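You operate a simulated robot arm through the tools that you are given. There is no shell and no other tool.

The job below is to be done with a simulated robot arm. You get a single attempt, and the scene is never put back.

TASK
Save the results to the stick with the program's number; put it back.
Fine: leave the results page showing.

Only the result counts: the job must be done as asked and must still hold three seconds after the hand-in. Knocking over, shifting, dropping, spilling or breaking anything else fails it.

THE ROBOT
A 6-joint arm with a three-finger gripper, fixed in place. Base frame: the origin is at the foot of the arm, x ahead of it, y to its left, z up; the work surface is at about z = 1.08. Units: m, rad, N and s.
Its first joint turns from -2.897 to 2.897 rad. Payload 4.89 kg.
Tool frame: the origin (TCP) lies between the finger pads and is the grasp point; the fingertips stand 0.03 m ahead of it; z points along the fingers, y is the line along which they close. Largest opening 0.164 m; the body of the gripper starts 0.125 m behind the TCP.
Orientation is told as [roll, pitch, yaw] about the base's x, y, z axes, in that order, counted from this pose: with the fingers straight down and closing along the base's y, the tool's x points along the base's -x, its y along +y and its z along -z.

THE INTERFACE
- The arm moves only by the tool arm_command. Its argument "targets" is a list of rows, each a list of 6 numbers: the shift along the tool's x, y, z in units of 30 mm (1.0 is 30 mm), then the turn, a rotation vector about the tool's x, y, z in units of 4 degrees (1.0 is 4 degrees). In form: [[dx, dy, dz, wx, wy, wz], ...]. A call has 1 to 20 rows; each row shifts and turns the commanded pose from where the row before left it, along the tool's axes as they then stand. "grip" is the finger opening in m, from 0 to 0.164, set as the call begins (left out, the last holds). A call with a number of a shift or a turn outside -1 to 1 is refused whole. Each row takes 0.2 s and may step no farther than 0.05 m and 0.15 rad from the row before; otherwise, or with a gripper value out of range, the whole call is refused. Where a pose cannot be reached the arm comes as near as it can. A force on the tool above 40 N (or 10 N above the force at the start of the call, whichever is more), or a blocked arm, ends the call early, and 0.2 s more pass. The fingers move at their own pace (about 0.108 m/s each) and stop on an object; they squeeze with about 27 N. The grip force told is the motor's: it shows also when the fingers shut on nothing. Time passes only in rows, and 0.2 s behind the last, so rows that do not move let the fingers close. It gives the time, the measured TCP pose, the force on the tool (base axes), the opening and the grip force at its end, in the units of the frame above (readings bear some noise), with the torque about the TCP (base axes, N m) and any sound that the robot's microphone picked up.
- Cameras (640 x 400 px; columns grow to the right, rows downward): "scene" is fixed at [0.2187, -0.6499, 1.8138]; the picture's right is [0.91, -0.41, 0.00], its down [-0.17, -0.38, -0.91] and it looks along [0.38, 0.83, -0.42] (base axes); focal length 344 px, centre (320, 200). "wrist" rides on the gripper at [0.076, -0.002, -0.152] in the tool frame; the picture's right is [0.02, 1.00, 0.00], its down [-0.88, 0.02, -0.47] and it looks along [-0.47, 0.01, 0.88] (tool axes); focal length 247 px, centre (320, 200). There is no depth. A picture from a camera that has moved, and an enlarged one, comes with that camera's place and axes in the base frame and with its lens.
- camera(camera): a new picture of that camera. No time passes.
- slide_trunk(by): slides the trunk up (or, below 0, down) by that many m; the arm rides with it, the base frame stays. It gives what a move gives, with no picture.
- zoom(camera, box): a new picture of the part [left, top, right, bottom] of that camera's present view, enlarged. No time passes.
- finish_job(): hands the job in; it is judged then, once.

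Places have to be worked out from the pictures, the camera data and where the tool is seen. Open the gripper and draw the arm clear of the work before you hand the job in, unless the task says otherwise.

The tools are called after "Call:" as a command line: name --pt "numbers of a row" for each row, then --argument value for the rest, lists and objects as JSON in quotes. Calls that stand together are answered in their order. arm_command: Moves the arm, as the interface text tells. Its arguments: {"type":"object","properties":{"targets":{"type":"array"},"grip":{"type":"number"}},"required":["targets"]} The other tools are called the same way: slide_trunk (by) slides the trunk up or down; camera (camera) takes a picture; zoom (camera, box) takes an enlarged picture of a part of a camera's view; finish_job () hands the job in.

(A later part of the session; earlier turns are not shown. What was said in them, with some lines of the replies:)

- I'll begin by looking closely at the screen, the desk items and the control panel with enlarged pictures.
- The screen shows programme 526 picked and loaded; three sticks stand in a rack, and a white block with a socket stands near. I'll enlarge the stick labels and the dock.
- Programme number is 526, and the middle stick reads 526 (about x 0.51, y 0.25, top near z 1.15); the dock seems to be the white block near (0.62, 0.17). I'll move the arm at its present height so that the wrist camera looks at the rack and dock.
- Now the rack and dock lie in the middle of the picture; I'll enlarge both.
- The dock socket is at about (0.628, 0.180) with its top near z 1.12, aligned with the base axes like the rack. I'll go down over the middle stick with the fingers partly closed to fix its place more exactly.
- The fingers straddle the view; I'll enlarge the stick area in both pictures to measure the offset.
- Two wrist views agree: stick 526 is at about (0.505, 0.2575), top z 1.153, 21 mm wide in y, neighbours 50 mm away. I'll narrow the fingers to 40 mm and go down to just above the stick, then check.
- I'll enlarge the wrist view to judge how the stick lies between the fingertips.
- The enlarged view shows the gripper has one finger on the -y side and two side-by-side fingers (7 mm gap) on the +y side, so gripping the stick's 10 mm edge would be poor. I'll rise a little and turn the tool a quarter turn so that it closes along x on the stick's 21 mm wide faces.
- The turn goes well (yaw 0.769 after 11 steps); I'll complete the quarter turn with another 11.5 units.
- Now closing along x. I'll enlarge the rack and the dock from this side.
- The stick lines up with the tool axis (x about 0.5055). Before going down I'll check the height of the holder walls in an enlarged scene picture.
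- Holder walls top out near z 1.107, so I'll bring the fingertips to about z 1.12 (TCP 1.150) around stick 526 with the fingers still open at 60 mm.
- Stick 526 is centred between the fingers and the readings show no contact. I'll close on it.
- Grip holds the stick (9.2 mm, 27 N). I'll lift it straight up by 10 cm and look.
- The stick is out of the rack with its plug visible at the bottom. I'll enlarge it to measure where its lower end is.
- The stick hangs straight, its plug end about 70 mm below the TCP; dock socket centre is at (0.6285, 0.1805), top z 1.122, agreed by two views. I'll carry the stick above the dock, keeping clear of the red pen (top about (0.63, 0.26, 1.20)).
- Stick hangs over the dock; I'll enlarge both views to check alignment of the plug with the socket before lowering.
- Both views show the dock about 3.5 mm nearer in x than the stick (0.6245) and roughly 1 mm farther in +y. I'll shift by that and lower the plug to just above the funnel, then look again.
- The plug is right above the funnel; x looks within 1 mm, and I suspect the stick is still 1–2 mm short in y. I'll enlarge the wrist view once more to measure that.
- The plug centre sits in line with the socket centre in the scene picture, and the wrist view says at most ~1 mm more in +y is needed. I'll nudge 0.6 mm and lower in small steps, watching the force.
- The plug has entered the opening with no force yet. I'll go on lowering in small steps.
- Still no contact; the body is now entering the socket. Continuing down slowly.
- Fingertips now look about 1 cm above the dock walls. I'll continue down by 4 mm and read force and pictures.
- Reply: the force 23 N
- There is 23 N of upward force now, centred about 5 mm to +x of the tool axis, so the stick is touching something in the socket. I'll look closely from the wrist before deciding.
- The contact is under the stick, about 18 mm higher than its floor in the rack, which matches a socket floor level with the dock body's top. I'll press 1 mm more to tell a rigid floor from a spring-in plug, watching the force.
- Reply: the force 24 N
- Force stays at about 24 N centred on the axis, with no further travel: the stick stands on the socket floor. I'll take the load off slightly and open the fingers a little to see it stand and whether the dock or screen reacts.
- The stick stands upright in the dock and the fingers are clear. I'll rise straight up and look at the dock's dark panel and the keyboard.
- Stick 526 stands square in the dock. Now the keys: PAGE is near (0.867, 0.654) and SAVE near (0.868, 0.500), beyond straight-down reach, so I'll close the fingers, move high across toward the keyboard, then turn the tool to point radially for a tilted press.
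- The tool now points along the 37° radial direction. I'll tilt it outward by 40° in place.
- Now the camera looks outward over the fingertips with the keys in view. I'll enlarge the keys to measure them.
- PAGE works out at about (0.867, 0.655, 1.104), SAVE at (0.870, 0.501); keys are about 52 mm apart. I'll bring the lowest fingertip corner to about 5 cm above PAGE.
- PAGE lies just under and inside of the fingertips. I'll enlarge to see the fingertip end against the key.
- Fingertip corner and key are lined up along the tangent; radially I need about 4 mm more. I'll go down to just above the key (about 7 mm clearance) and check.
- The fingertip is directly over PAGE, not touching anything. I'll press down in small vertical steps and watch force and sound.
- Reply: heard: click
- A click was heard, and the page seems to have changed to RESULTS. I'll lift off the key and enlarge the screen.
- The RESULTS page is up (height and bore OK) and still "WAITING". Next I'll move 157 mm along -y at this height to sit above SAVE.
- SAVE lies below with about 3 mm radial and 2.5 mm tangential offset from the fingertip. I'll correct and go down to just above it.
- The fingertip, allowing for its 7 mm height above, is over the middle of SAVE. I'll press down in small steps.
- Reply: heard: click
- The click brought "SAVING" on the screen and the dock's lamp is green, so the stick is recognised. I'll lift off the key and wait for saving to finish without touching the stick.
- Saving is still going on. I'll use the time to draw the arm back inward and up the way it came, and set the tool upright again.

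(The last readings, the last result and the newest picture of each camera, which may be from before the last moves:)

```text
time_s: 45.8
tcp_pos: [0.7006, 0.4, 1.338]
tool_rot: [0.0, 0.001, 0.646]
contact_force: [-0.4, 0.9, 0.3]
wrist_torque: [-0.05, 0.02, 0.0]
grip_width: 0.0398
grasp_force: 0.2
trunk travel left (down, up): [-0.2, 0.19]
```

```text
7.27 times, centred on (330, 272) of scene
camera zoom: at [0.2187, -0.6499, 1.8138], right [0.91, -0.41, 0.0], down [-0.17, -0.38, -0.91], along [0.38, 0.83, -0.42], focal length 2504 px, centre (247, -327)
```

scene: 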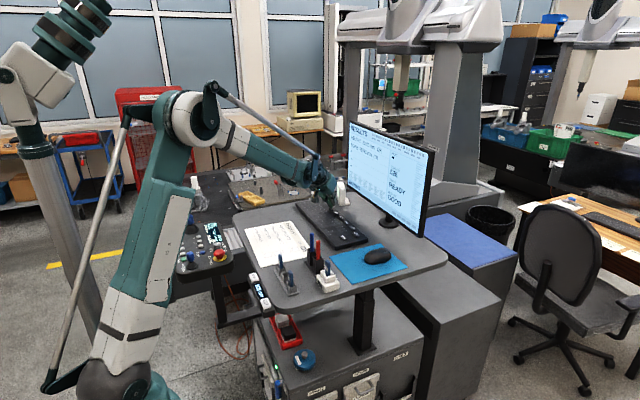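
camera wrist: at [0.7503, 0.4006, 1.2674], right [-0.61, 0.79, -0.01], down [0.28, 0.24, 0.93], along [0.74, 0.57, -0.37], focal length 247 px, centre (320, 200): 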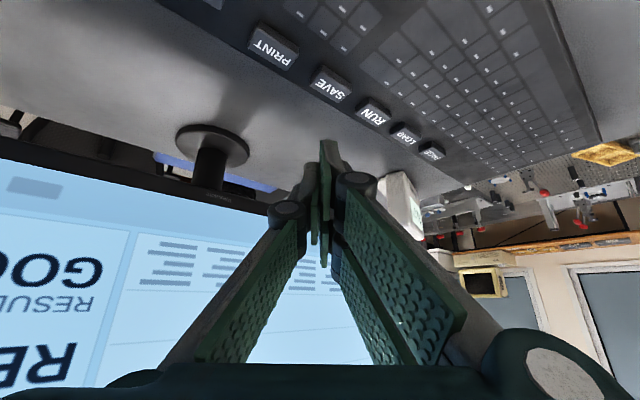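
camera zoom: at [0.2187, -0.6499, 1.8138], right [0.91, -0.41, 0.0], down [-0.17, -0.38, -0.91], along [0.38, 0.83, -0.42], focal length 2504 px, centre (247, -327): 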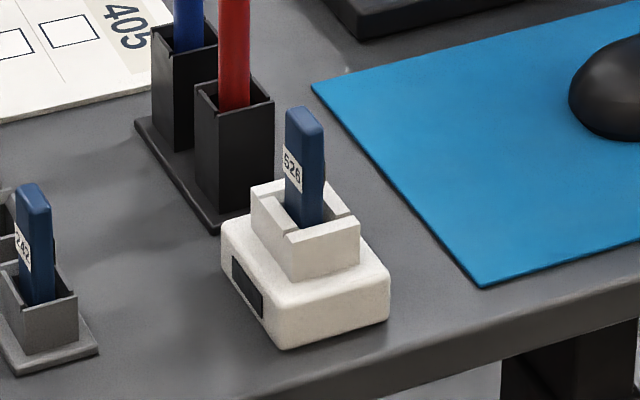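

The screen says SAVED and the lamp is off. I'll turn the tool back to close along x and return above the dock.

Call:
arm_command --pt "0 0 0 0 0 -1" --pt "0 0 0 0 0 -1" --pt "0 0 0 0 0 -1" --pt "0 0 0 0 0 -1" --pt "0 0 0 0 0 -1" --pt "0 0 0 0 0 -1" --pt "0 0 0 0 0 -1" --pt "0 0 0 0 0 -1" --pt "0 0 0 0 0 -1" --pt "0 0 0 0 0 -1" --pt "0 0 0 0 0 -1" --pt "0 0 0 0 0 -1" --pt "0 0 0 0 0 -1" --pt "0 0 0 0 0 -0.25" --pt "0 0 0 0 0 0" --grip 0.05

Call:
arm_command --pt "0.909 0.316 0 0 0 0" --pt "0.909 0.316 0 0 0 0" --pt "0.909 0.316 0 0 0 0" --pt "0.909 0.316 0 0 0 0" --pt "0.909 0.316 0 0 0 0" --pt "0.909 0.316 0 0 0 0" --pt "0.909 0.316 0 0 0 0" --pt "0.909 0.316 0 0 0 0" --pt "0 0 0 0 0 0" --grip 0.05

Call:
camera --camera "wrist"

```text
time_s: 49.0
tcp_pos: [0.7001, 0.3998, 1.3377]
tool_rot: [-0.001, 0.0, 1.571]
contact_force: [-0.4, 0.8, 0.0]
wrist_torque: [-0.01, 0.01, 0.0]
grip_width: 0.0501
grasp_force: 0.1
trunk travel left (down, up): [-0.2, 0.19]
```

```text
time_s: 51.0
tcp_pos: [0.624, 0.1797, 1.3388]
tool_rot: [0.0, 0.001, 1.571]
contact_force: [-1.0, -0.2, 0.5]
wrist_torque: [0.08, -0.05, 0.02]
grip_width: 0.0497
grasp_force: 0.0
trunk travel left (down, up): [-0.2, 0.19]
```

```text
taken
camera wrist: at [0.6248, 0.104, 1.491], right [-1.0, -0.02, 0.0], down [-0.02, 0.88, 0.47], along [-0.01, 0.47, -0.88], focal length 247 px, centre (320, 200)
```

wrist: 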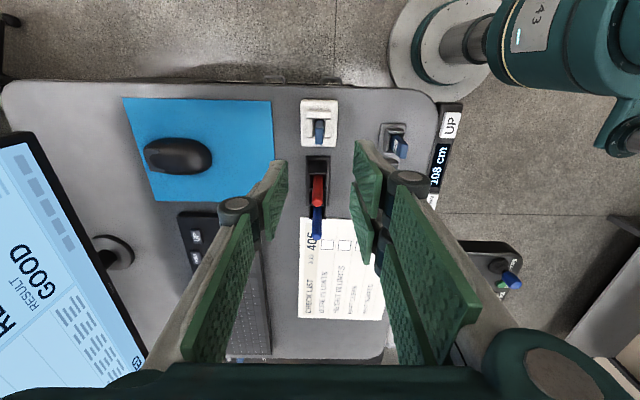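

Above the dock again. I'll go down to just above the stick with 50 mm opening and check alignment.

Call:
arm_command --pt "-0.04 0 1 0 0 0" --pt "0 0 1 0 0 0" --pt "0 0 1 0 0 0" --pt "0 0 1 0 0 0" --pt "0 0 0.2 0 0 0" --pt "0 0 0 0 0 0" --grip 0.05

Call:
zoom --camera "wrist" --box '[250, 80, 390, 220]'

Call:
zoom --camera "scene" --box '[300, 220, 360, 300]'

```text
time_s: 52.4
tcp_pos: [0.6217, 0.182, 1.2106]
tool_rot: [0.0, -0.002, 1.57]
contact_force: [0.8, -0.9, 0.7]
wrist_torque: [-0.02, 0.05, -0.01]
grip_width: 0.0501
grasp_force: 0.1
trunk travel left (down, up): [-0.2, 0.19]
```

```text
2.86 times, centred on (320, 150) of wrist
camera zoom: at [0.6246, 0.1054, 1.3634], right [-1.0, -0.02, 0.0], down [-0.02, 0.88, 0.47], along [-0.01, 0.47, -0.88], focal length 706 px, centre (320, 343)
```

zoom: 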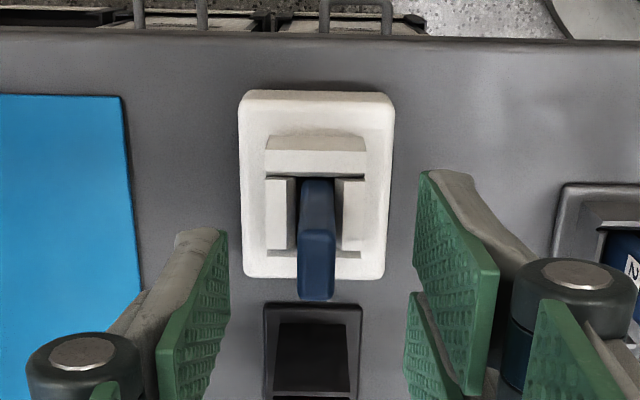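

```text
5.00 times, centred on (330, 260) of scene
camera zoom: at [0.2187, -0.6499, 1.8138], right [0.91, -0.41, 0.0], down [-0.17, -0.38, -0.91], along [0.38, 0.83, -0.42], focal length 1721 px, centre (270, -100)
```

zoom: 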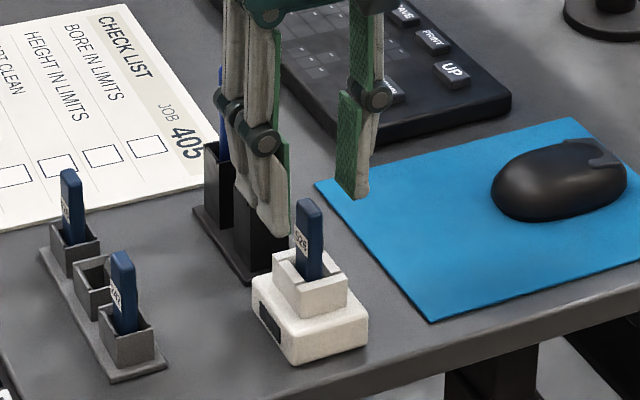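

The stick is centred within about 1 mm. I'll descend to the earlier grip height (TCP 1.170) and close on it.

Call:
arm_command --pt "0 -0.04 0.5 0 0 0" --pt "0 0 0.5 0 0 0" --pt "0 0 0.35 0 0 0" --pt "0 0 0 0 0 0" --grip 0.05

Call:
zoom --camera "scene" --box '[305, 235, 355, 295]'

Call:
zoom --camera "wrist" --box '[250, 80, 390, 220]'

```text
time_s: 53.4
tcp_pos: [0.6252, 0.1826, 1.1722]
tool_rot: [0.002, 0.0, 1.572]
contact_force: [0.7, 0.0, 0.7]
wrist_torque: [-0.02, 0.0, 0.0]
grip_width: 0.0498
grasp_force: 0.0
trunk travel left (down, up): [-0.2, 0.19]
```

```text
6.67 times, centred on (330, 265) of scene
camera zoom: at [0.2187, -0.6499, 1.8138], right [0.91, -0.41, 0.0], down [-0.17, -0.38, -0.91], along [0.38, 0.83, -0.42], focal length 2295 px, centre (253, -233)
```

zoom: 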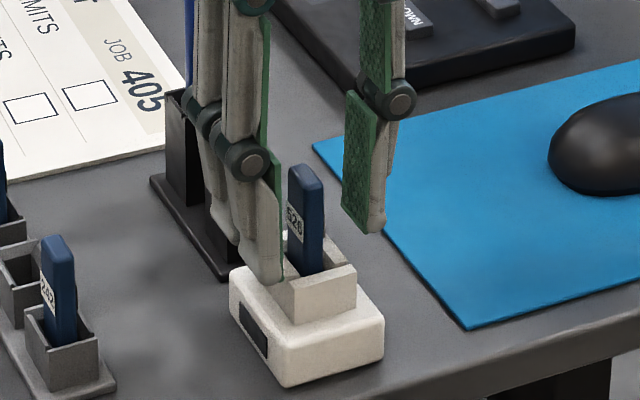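

```text
2.86 times, centred on (320, 150) of wrist
camera zoom: at [0.6263, 0.106, 1.3233], right [-1.0, -0.02, 0.0], down [-0.02, 0.88, 0.47], along [-0.01, 0.47, -0.88], focal length 706 px, centre (320, 343)
```

zoom: 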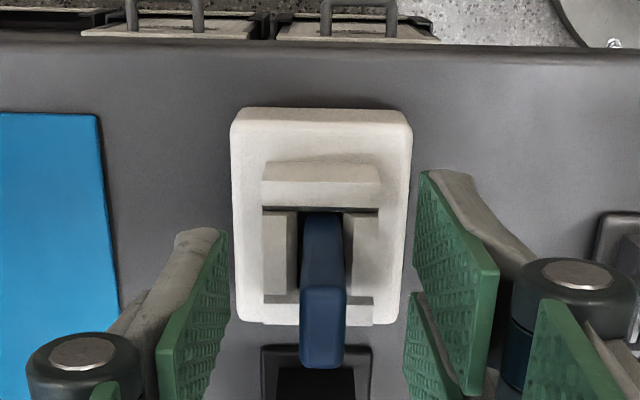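

Stick is centred between the fingers. Closing now.

Call:
arm_command --pt "0 0 0 0 0 0" --pt "0 0 0 0 0 0" --pt "0 0 0 0 0 0" --pt "0 0 0 0 0 0" --grip 0.0

Call:
zoom --camera "scene" --box '[305, 235, 355, 295]'

```text
time_s: 54.4
tcp_pos: [0.6248, 0.1829, 1.1718]
tool_rot: [0.0, 0.002, 1.571]
contact_force: [0.0, -0.1, 1.5]
wrist_torque: [-0.01, 0.03, 0.0]
grip_width: 0.0099
grasp_force: 27.2
trunk travel left (down, up): [-0.2, 0.19]
```

```text
6.67 times, centred on (330, 265) of scene
camera zoom: at [0.2187, -0.6499, 1.8138], right [0.91, -0.41, 0.0], down [-0.17, -0.38, -0.91], along [0.38, 0.83, -0.42], focal length 2295 px, centre (253, -233)
```

zoom: 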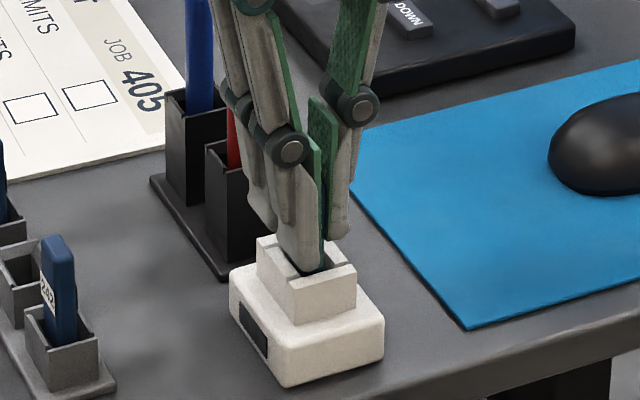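

Grip is firm. I'll lift the stick straight up, gently at first, watching that the dock stays put.

Call:
arm_command --pt "0 0 -0.2 0 0 0" --pt "0 0 -0.3 0 0 0" --pt "0 0 -0.5 0 0 0" --pt "0 0 -0.7 0 0 0" --pt "0 0 -0.7 0 0 0" --pt "0 0 -0.6 0 0 0" --pt "0 0 0 0 0 0" --grip 0.0

Call:
zoom --camera "scene" --box '[290, 215, 360, 300]'

Call:
zoom --camera "scene" --box '[330, 110, 450, 250]'

Call:
camera --camera "wrist"

```text
time_s: 56.0
tcp_pos: [0.6242, 0.1822, 1.2612]
tool_rot: [0.0, 0.0, 1.57]
contact_force: [-0.6, 0.7, -0.3]
wrist_torque: [0.04, -0.05, -0.02]
grip_width: 0.0094
grasp_force: 27.1
trunk travel left (down, up): [-0.2, 0.19]
```

```text
4.71 times, centred on (325, 258) of scene
camera zoom: at [0.2187, -0.6499, 1.8138], right [0.91, -0.41, 0.0], down [-0.17, -0.38, -0.91], along [0.38, 0.83, -0.42], focal length 1620 px, centre (296, -71)
```

zoom: 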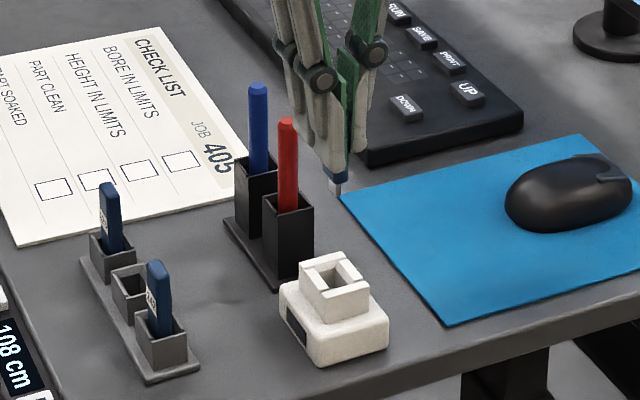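

```text
2.86 times, centred on (390, 180) of scene
camera zoom: at [0.2187, -0.6499, 1.8138], right [0.91, -0.41, 0.0], down [-0.17, -0.38, -0.91], along [0.38, 0.83, -0.42], focal length 984 px, centre (120, 257)
```

zoom: 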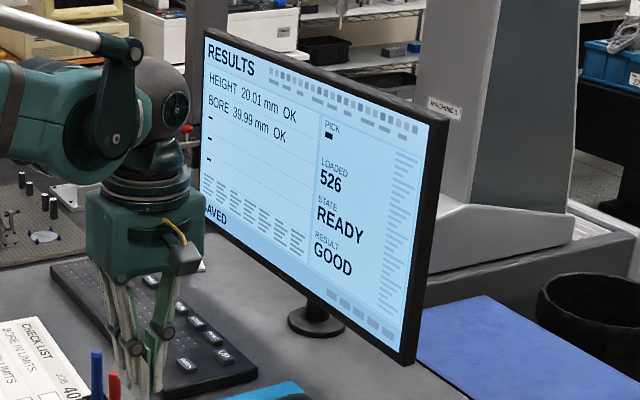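

```text
taken
camera wrist: at [0.6261, 0.1053, 1.4136], right [-1.0, -0.02, 0.0], down [-0.02, 0.88, 0.47], along [-0.01, 0.47, -0.88], focal length 247 px, centre (320, 200)
```

wrist: 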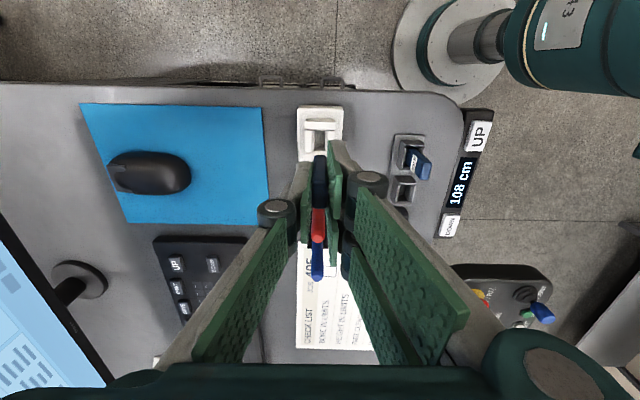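

Stick is out, the dock has not moved, and the page still shows RESULTS / SAVED. I'll carry the stick back above the empty middle holder, first along -x to keep clear of the pens.

Call:
arm_command --pt "0 0.76 0 0 0 0" --pt "-0.4 1 0 0 0 0" --pt "-0.6 1 0 0 0 0" --pt "-0.8 0.8 0 0 0 0" --pt "-0.713 0.4 0 0 0 0" --pt "0 0 0 0 0 0" --grip 0.0

Call:
zoom --camera "wrist" --box '[270, 80, 380, 210]'

Call:
zoom --camera "scene" --box '[255, 225, 325, 305]'

```text
time_s: 57.4
tcp_pos: [0.5047, 0.258, 1.262]
tool_rot: [0.001, -0.001, 1.57]
contact_force: [-0.6, 1.0, -0.5]
wrist_torque: [-0.05, -0.05, 0.0]
grip_width: 0.0095
grasp_force: 26.7
trunk travel left (down, up): [-0.2, 0.19]
```

```text
3.08 times, centred on (325, 145) of wrist
camera zoom: at [0.5067, 0.1809, 1.4141], right [-1.0, -0.02, 0.0], down [-0.02, 0.88, 0.47], along [-0.01, 0.47, -0.88], focal length 760 px, centre (305, 369)
```

zoom: 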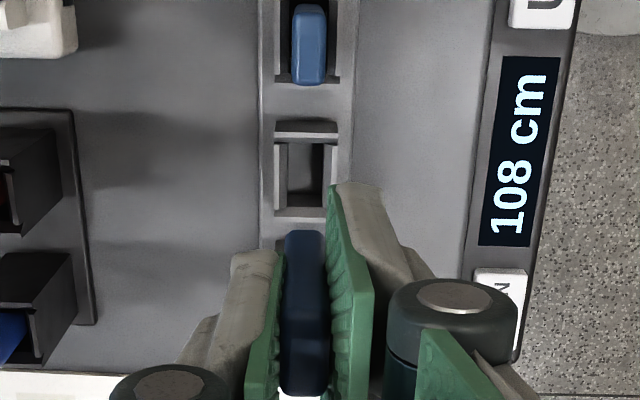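

```text
5.00 times, centred on (290, 265) of scene
camera zoom: at [0.2187, -0.6499, 1.8138], right [0.91, -0.41, 0.0], down [-0.17, -0.38, -0.91], along [0.38, 0.83, -0.42], focal length 1721 px, centre (470, -125)
```

zoom: 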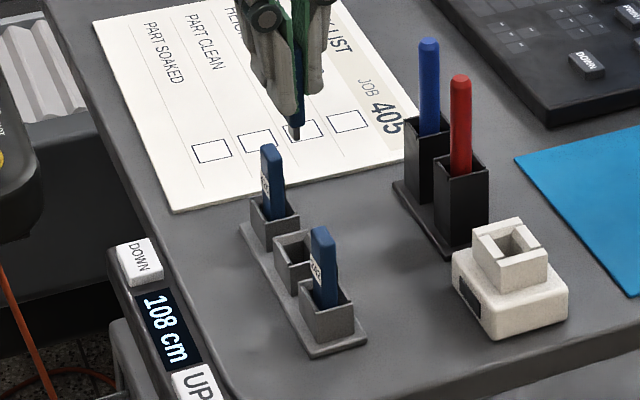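

The stick is over the middle holder within about 1 mm in both directions. I'll lower it to just above the holder mouth and check.

Call:
arm_command --pt "0 0 0.7 0 0 0" --pt "0 0 0.8 0 0 0" --pt "0 0 0.8 0 0 0" --pt "0 0 0 0 0 0" --grip 0.0

Call:
zoom --camera "wrist" --box '[280, 80, 370, 180]'

Call:
zoom --camera "scene" --box '[270, 245, 320, 300]'

```text
time_s: 58.4
tcp_pos: [0.5046, 0.2581, 1.1922]
tool_rot: [0.0, 0.0, 1.571]
contact_force: [0.2, -0.7, 0.4]
wrist_torque: [0.01, 0.04, -0.02]
grip_width: 0.0094
grasp_force: 26.7
trunk travel left (down, up): [-0.2, 0.19]
```

```text
4.00 times, centred on (325, 130) of wrist
camera zoom: at [0.5058, 0.1819, 1.3447], right [-1.0, -0.02, 0.0], down [-0.02, 0.88, 0.47], along [-0.01, 0.47, -0.88], focal length 988 px, centre (300, 480)
```

zoom: 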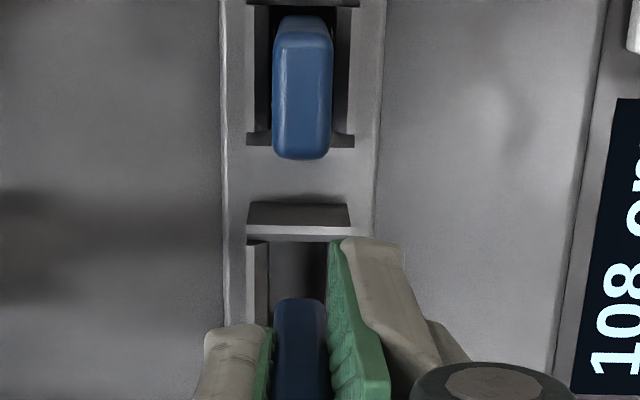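

```text
7.27 times, centred on (295, 272) of scene
camera zoom: at [0.2187, -0.6499, 1.8138], right [0.91, -0.41, 0.0], down [-0.17, -0.38, -0.91], along [0.38, 0.83, -0.42], focal length 2504 px, centre (502, -327)
```

zoom: 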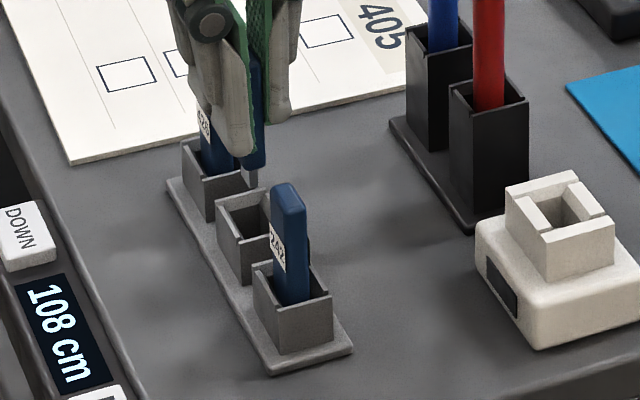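

Alignment holds in both views. I'll continue down into the holder in small steps.

Call:
arm_command --pt "0 0 0.25 0 0 0" --pt "0 0 0.25 0 0 0" --pt "0 0 0.2 0 0 0" --pt "0 0 0 0 0 0" --grip 0.0

Call:
zoom --camera "scene" --box '[270, 245, 320, 300]'

Call:
zoom --camera "wrist" --box '[280, 80, 370, 180]'

```text
time_s: 59.4
tcp_pos: [0.5048, 0.257, 1.1728]
tool_rot: [0.002, 0.0, 1.571]
contact_force: [0.7, 0.5, -0.4]
wrist_torque: [0.02, 0.01, -0.01]
grip_width: 0.0096
grasp_force: 27.3
trunk travel left (down, up): [-0.2, 0.19]
```

```text
7.27 times, centred on (295, 272) of scene
camera zoom: at [0.2187, -0.6499, 1.8138], right [0.91, -0.41, 0.0], down [-0.17, -0.38, -0.91], along [0.38, 0.83, -0.42], focal length 2504 px, centre (502, -327)
```

zoom: 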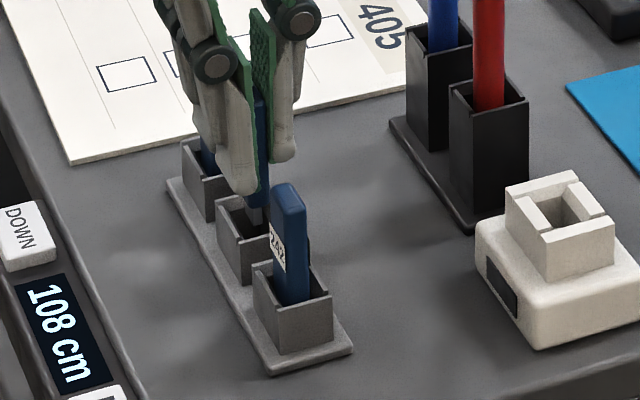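

```text
4.00 times, centred on (325, 130) of wrist
camera zoom: at [0.5067, 0.1814, 1.3239], right [-1.0, -0.02, 0.0], down [-0.02, 0.88, 0.47], along [-0.01, 0.47, -0.88], focal length 988 px, centre (300, 480)
```

zoom: 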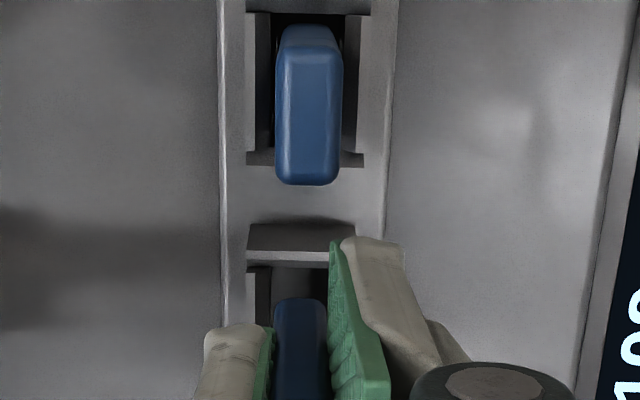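

Plug is inside the holder mouth with no contact force. I'll continue lowering toward the seat (expected around TCP 1.152).

Call:
arm_command --pt "0 0 0.2 0 0 0" --pt "0 0 0.15 0 0 0" --pt "0 0 0.1 0 0 0" --pt "0 0 0 0 0 0" --grip 0.0

Call:
zoom --camera "scene" --box '[270, 245, 320, 300]'

```text
time_s: 60.4
tcp_pos: [0.5051, 0.2573, 1.1588]
tool_rot: [-0.001, 0.001, 1.571]
contact_force: [0.0, 0.0, 0.3]
wrist_torque: [-0.02, 0.04, -0.01]
grip_width: 0.0096
grasp_force: 26.9
trunk travel left (down, up): [-0.2, 0.19]
```

```text
7.27 times, centred on (295, 272) of scene
camera zoom: at [0.2187, -0.6499, 1.8138], right [0.91, -0.41, 0.0], down [-0.17, -0.38, -0.91], along [0.38, 0.83, -0.42], focal length 2504 px, centre (502, -327)
```

zoom: 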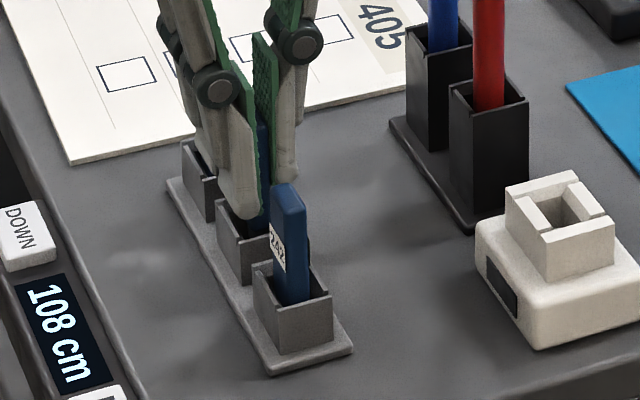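

Still no contact at TCP 1.1588. I'll go on in 2 mm steps.

Call:
arm_command --pt "0 0 0.07 0 0 0" --pt "0 0 0.07 0 0 0" --pt "0 0 0 0 0 0" --grip 0.0

```text
time_s: 61.2
tcp_pos: [0.5067, 0.2582, 1.1551]
tool_rot: [0.0, 0.001, 1.571]
contact_force: [-0.1, 0.1, -0.2]
wrist_torque: [-0.05, 0.02, -0.05]
grip_width: 0.0099
grasp_force: 26.7
trunk travel left (down, up): [-0.2, 0.19]
```

No contact yet at 1.155; another 2 mm.

Call:
arm_command --pt "0 0 0.04 0 0 0" --pt "0 0 0.03 0 0 0" --pt "0 0 0 0 0 0" --grip 0.0

```text
time_s: 62.0
tcp_pos: [0.5065, 0.2586, 1.1532]
tool_rot: [0.0, 0.0, 1.572]
contact_force: [-0.2, 1.0, -0.2]
wrist_torque: [0.0, -0.05, 0.0]
grip_width: 0.0097
grasp_force: 27.1
trunk travel left (down, up): [-0.2, 0.19]
```

Still free; I'll lower 1.2 mm more.

Call:
arm_command --pt "0 0 0.04 0 0 0" --pt "0 0 0 0 0 0" --grip 0.0

Call:
zoom --camera "scene" --box '[270, 245, 320, 300]'

```text
time_s: 62.6
tcp_pos: [0.5059, 0.2584, 1.1508]
tool_rot: [0.001, 0.0, 1.57]
contact_force: [0.1, -0.1, 0.2]
wrist_torque: [0.02, -0.01, -0.02]
grip_width: 0.0096
grasp_force: 27.0
trunk travel left (down, up): [-0.2, 0.19]
```

```text
7.27 times, centred on (295, 272) of scene
camera zoom: at [0.2187, -0.6499, 1.8138], right [0.91, -0.41, 0.0], down [-0.17, -0.38, -0.91], along [0.38, 0.83, -0.42], focal length 2504 px, centre (502, -327)
```

zoom: 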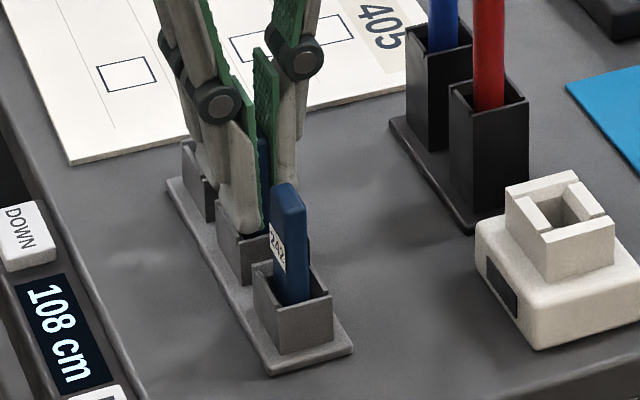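

No force at 1.1508 yet; 1 mm further, then I'll judge.

Call:
arm_command --pt "0 0 0.035 0 0 0" --pt "0 0 0 0 0 0" --grip 0.0

```text
time_s: 63.2
tcp_pos: [0.5068, 0.2577, 1.1499]
tool_rot: [0.001, 0.0, 1.572]
contact_force: [-0.9, -0.2, 0.4]
wrist_torque: [-0.01, 0.0, 0.01]
grip_width: 0.0096
grasp_force: 26.9
trunk travel left (down, up): [-0.2, 0.19]
```

Still free. Another 1 mm step.

Call:
arm_command --pt "0 0 0.035 0 0 0" --pt "0 0 0 0 0 0" --grip 0.0

Call:
zoom --camera "wrist" --box '[270, 60, 380, 210]'

```text
time_s: 63.8
tcp_pos: [0.5056, 0.2585, 1.1494]
tool_rot: [-0.001, 0.0, 1.571]
contact_force: [0.2, 0.1, 6.9]
wrist_torque: [-0.06, -0.05, 0.02]
grip_width: 0.0092
grasp_force: 26.6
trunk travel left (down, up): [-0.2, 0.19]
```

```text
2.67 times, centred on (325, 135) of wrist
camera zoom: at [0.5076, 0.1815, 1.3011], right [-1.0, -0.02, 0.0], down [-0.02, 0.88, 0.47], along [-0.01, 0.47, -0.88], focal length 659 px, centre (307, 373)
```

zoom: 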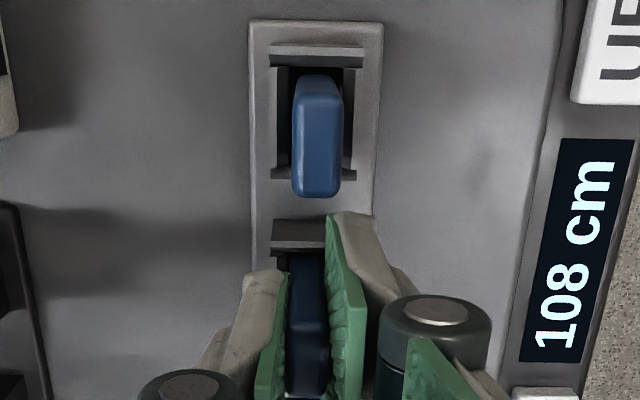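

6.9 N of contact at the original seat height: the stick stands on the holder floor. I'll open the fingers.

Call:
arm_command --pt "0 0 -0.015 0 0 0" --pt "0 0 0 0 0 0" --pt "0 0 0 0 0 0" --pt "0 0 0 0 0 0" --grip 0.05

Call:
zoom --camera "wrist" --box '[240, 60, 400, 220]'

Call:
zoom --camera "scene" --box '[270, 240, 320, 300]'

```text
time_s: 64.8
tcp_pos: [0.5059, 0.2577, 1.1491]
tool_rot: [0.001, -0.001, 1.572]
contact_force: [-0.2, -0.5, -0.4]
wrist_torque: [-0.02, 0.01, 0.01]
grip_width: 0.0503
grasp_force: 0.0
trunk travel left (down, up): [-0.2, 0.19]
```

```text
2.50 times, centred on (320, 140) of wrist
camera zoom: at [0.5076, 0.1816, 1.3012], right [-1.0, -0.02, 0.0], down [-0.02, 0.88, 0.47], along [-0.01, 0.47, -0.88], focal length 617 px, centre (320, 350)
```

zoom: 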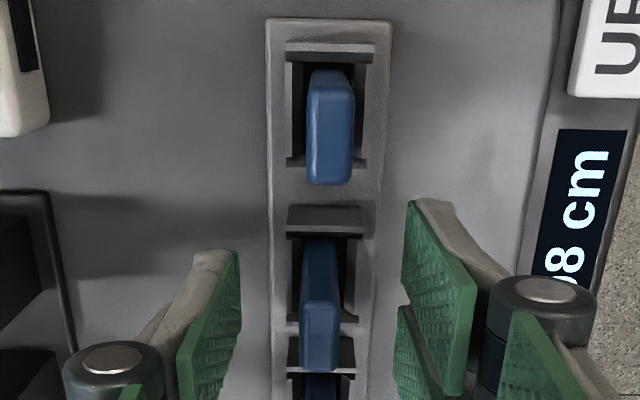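

```text
6.67 times, centred on (295, 270) of scene
camera zoom: at [0.2187, -0.6499, 1.8138], right [0.91, -0.41, 0.0], down [-0.17, -0.38, -0.91], along [0.38, 0.83, -0.42], focal length 2295 px, centre (487, -267)
```

zoom: 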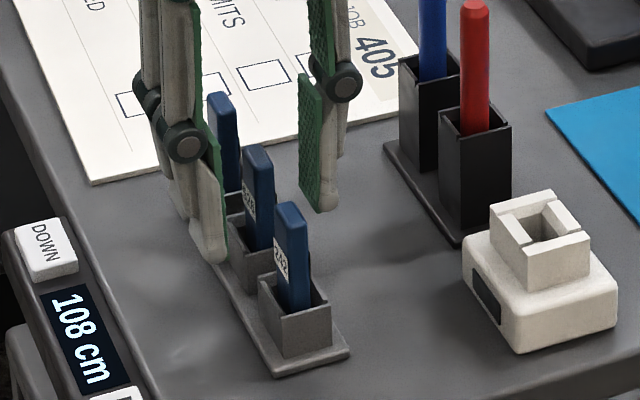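

The stick stands upright in its holder and is free of the fingers. I'll rise straight up and withdraw the arm, opening wider once above.

Call:
arm_command --pt "0 0 -0.4 0 0 0" --pt "0 0 -0.8 0 0 0" --pt "0 0 -1 0 0 0" --pt "0 0 -1 0 0 0" --pt "0 0 -1 0 0 0" --pt "0 0 -1 0 0 0" --pt "0 0 -1 0 0 0" --pt "0 0 0 0 0 0" --grip 0.05

Call:
arm_command --pt "-1 0 -0.3 0 0 0" --pt "-1 0 0 0 0 0" --pt "-1 0 0 0 0 0" --pt "-1 0 0 0 0 0" --pt "0 0 0 0 0 0" --grip 0.1

Call:
zoom --camera "scene" --box '[265, 235, 355, 305]'

Call:
zoom --camera "scene" --box '[330, 110, 450, 250]'

Call:
camera --camera "scene"

Call:
camera --camera "wrist"

```text
time_s: 66.6
tcp_pos: [0.5056, 0.2578, 1.3373]
tool_rot: [-0.001, 0.001, 1.57]
contact_force: [-0.3, -0.9, 0.8]
wrist_torque: [0.0, -0.02, 0.0]
grip_width: 0.0501
grasp_force: 0.0
trunk travel left (down, up): [-0.2, 0.19]
```

```text
time_s: 67.8
tcp_pos: [0.5062, 0.3781, 1.3459]
tool_rot: [0.001, 0.001, 1.57]
contact_force: [-0.3, 1.2, -0.9]
wrist_torque: [-0.1, 0.03, 0.0]
grip_width: 0.1003
grasp_force: 0.1
trunk travel left (down, up): [-0.2, 0.19]
```

```text
5.71 times, centred on (310, 270) of scene
camera zoom: at [0.2187, -0.6499, 1.8138], right [0.91, -0.41, 0.0], down [-0.17, -0.38, -0.91], along [0.38, 0.83, -0.42], focal length 1967 px, centre (377, -200)
```

zoom: 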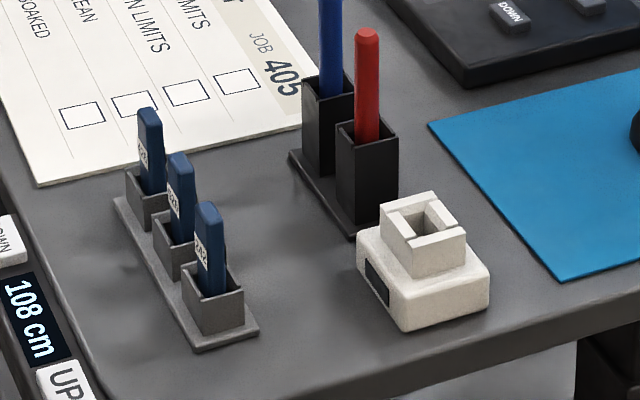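

```text
2.86 times, centred on (390, 180) of scene
camera zoom: at [0.2187, -0.6499, 1.8138], right [0.91, -0.41, 0.0], down [-0.17, -0.38, -0.91], along [0.38, 0.83, -0.42], focal length 984 px, centre (120, 257)
```

zoom: 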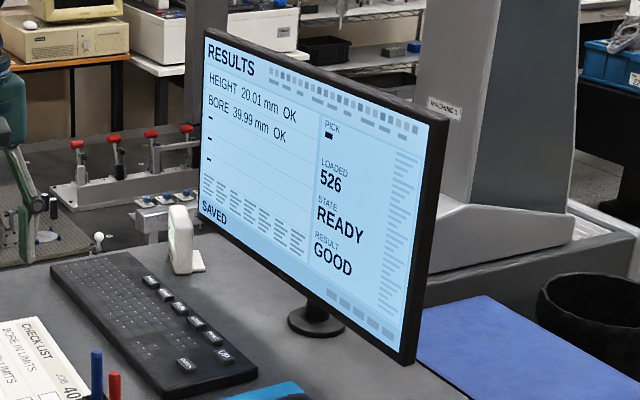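

```text
taken
```

scene: 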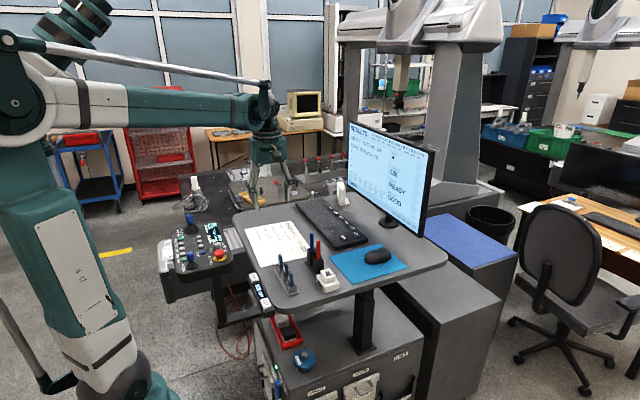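

```text
taken
camera wrist: at [0.5073, 0.3016, 1.4976], right [-1.0, -0.02, 0.0], down [-0.02, 0.88, 0.47], along [-0.01, 0.47, -0.88], focal length 247 px, centre (320, 200)
```

wrist: 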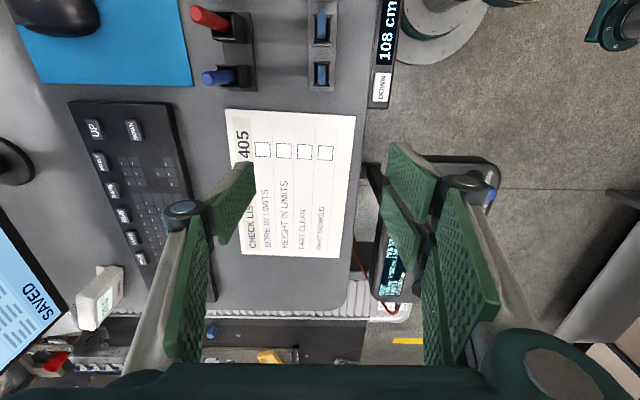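

The 526 stick is back in the middle holder, upright and level with its neighbours. The screen shows RESULTS / SAVED, nothing else has moved, and the arm is clear with its fingers open, so I'll hand the job in.

Call:
finish_job

```text
The job is handed in.
```

The results are saved to stick 526, the number of the program that was loaded, and the stick is back in its middle holder in the rack.

- **Saving:** I put the stick in the white dock, pressed PAGE to bring up the results, then pressed SAVE. The dock lamp went green while the screen showed SAVING. I only pulled the stick after the screen showed SAVED and the lamp went out.
- **Results:** The page shows height 20.01 mm and bore 39.99 mm, both OK. I left it on the screen.
- **Scene:** In the last pictures nothing else had moved, and the arm was clear with its fingers open. The job is handed in, but the reply gave no verdict.
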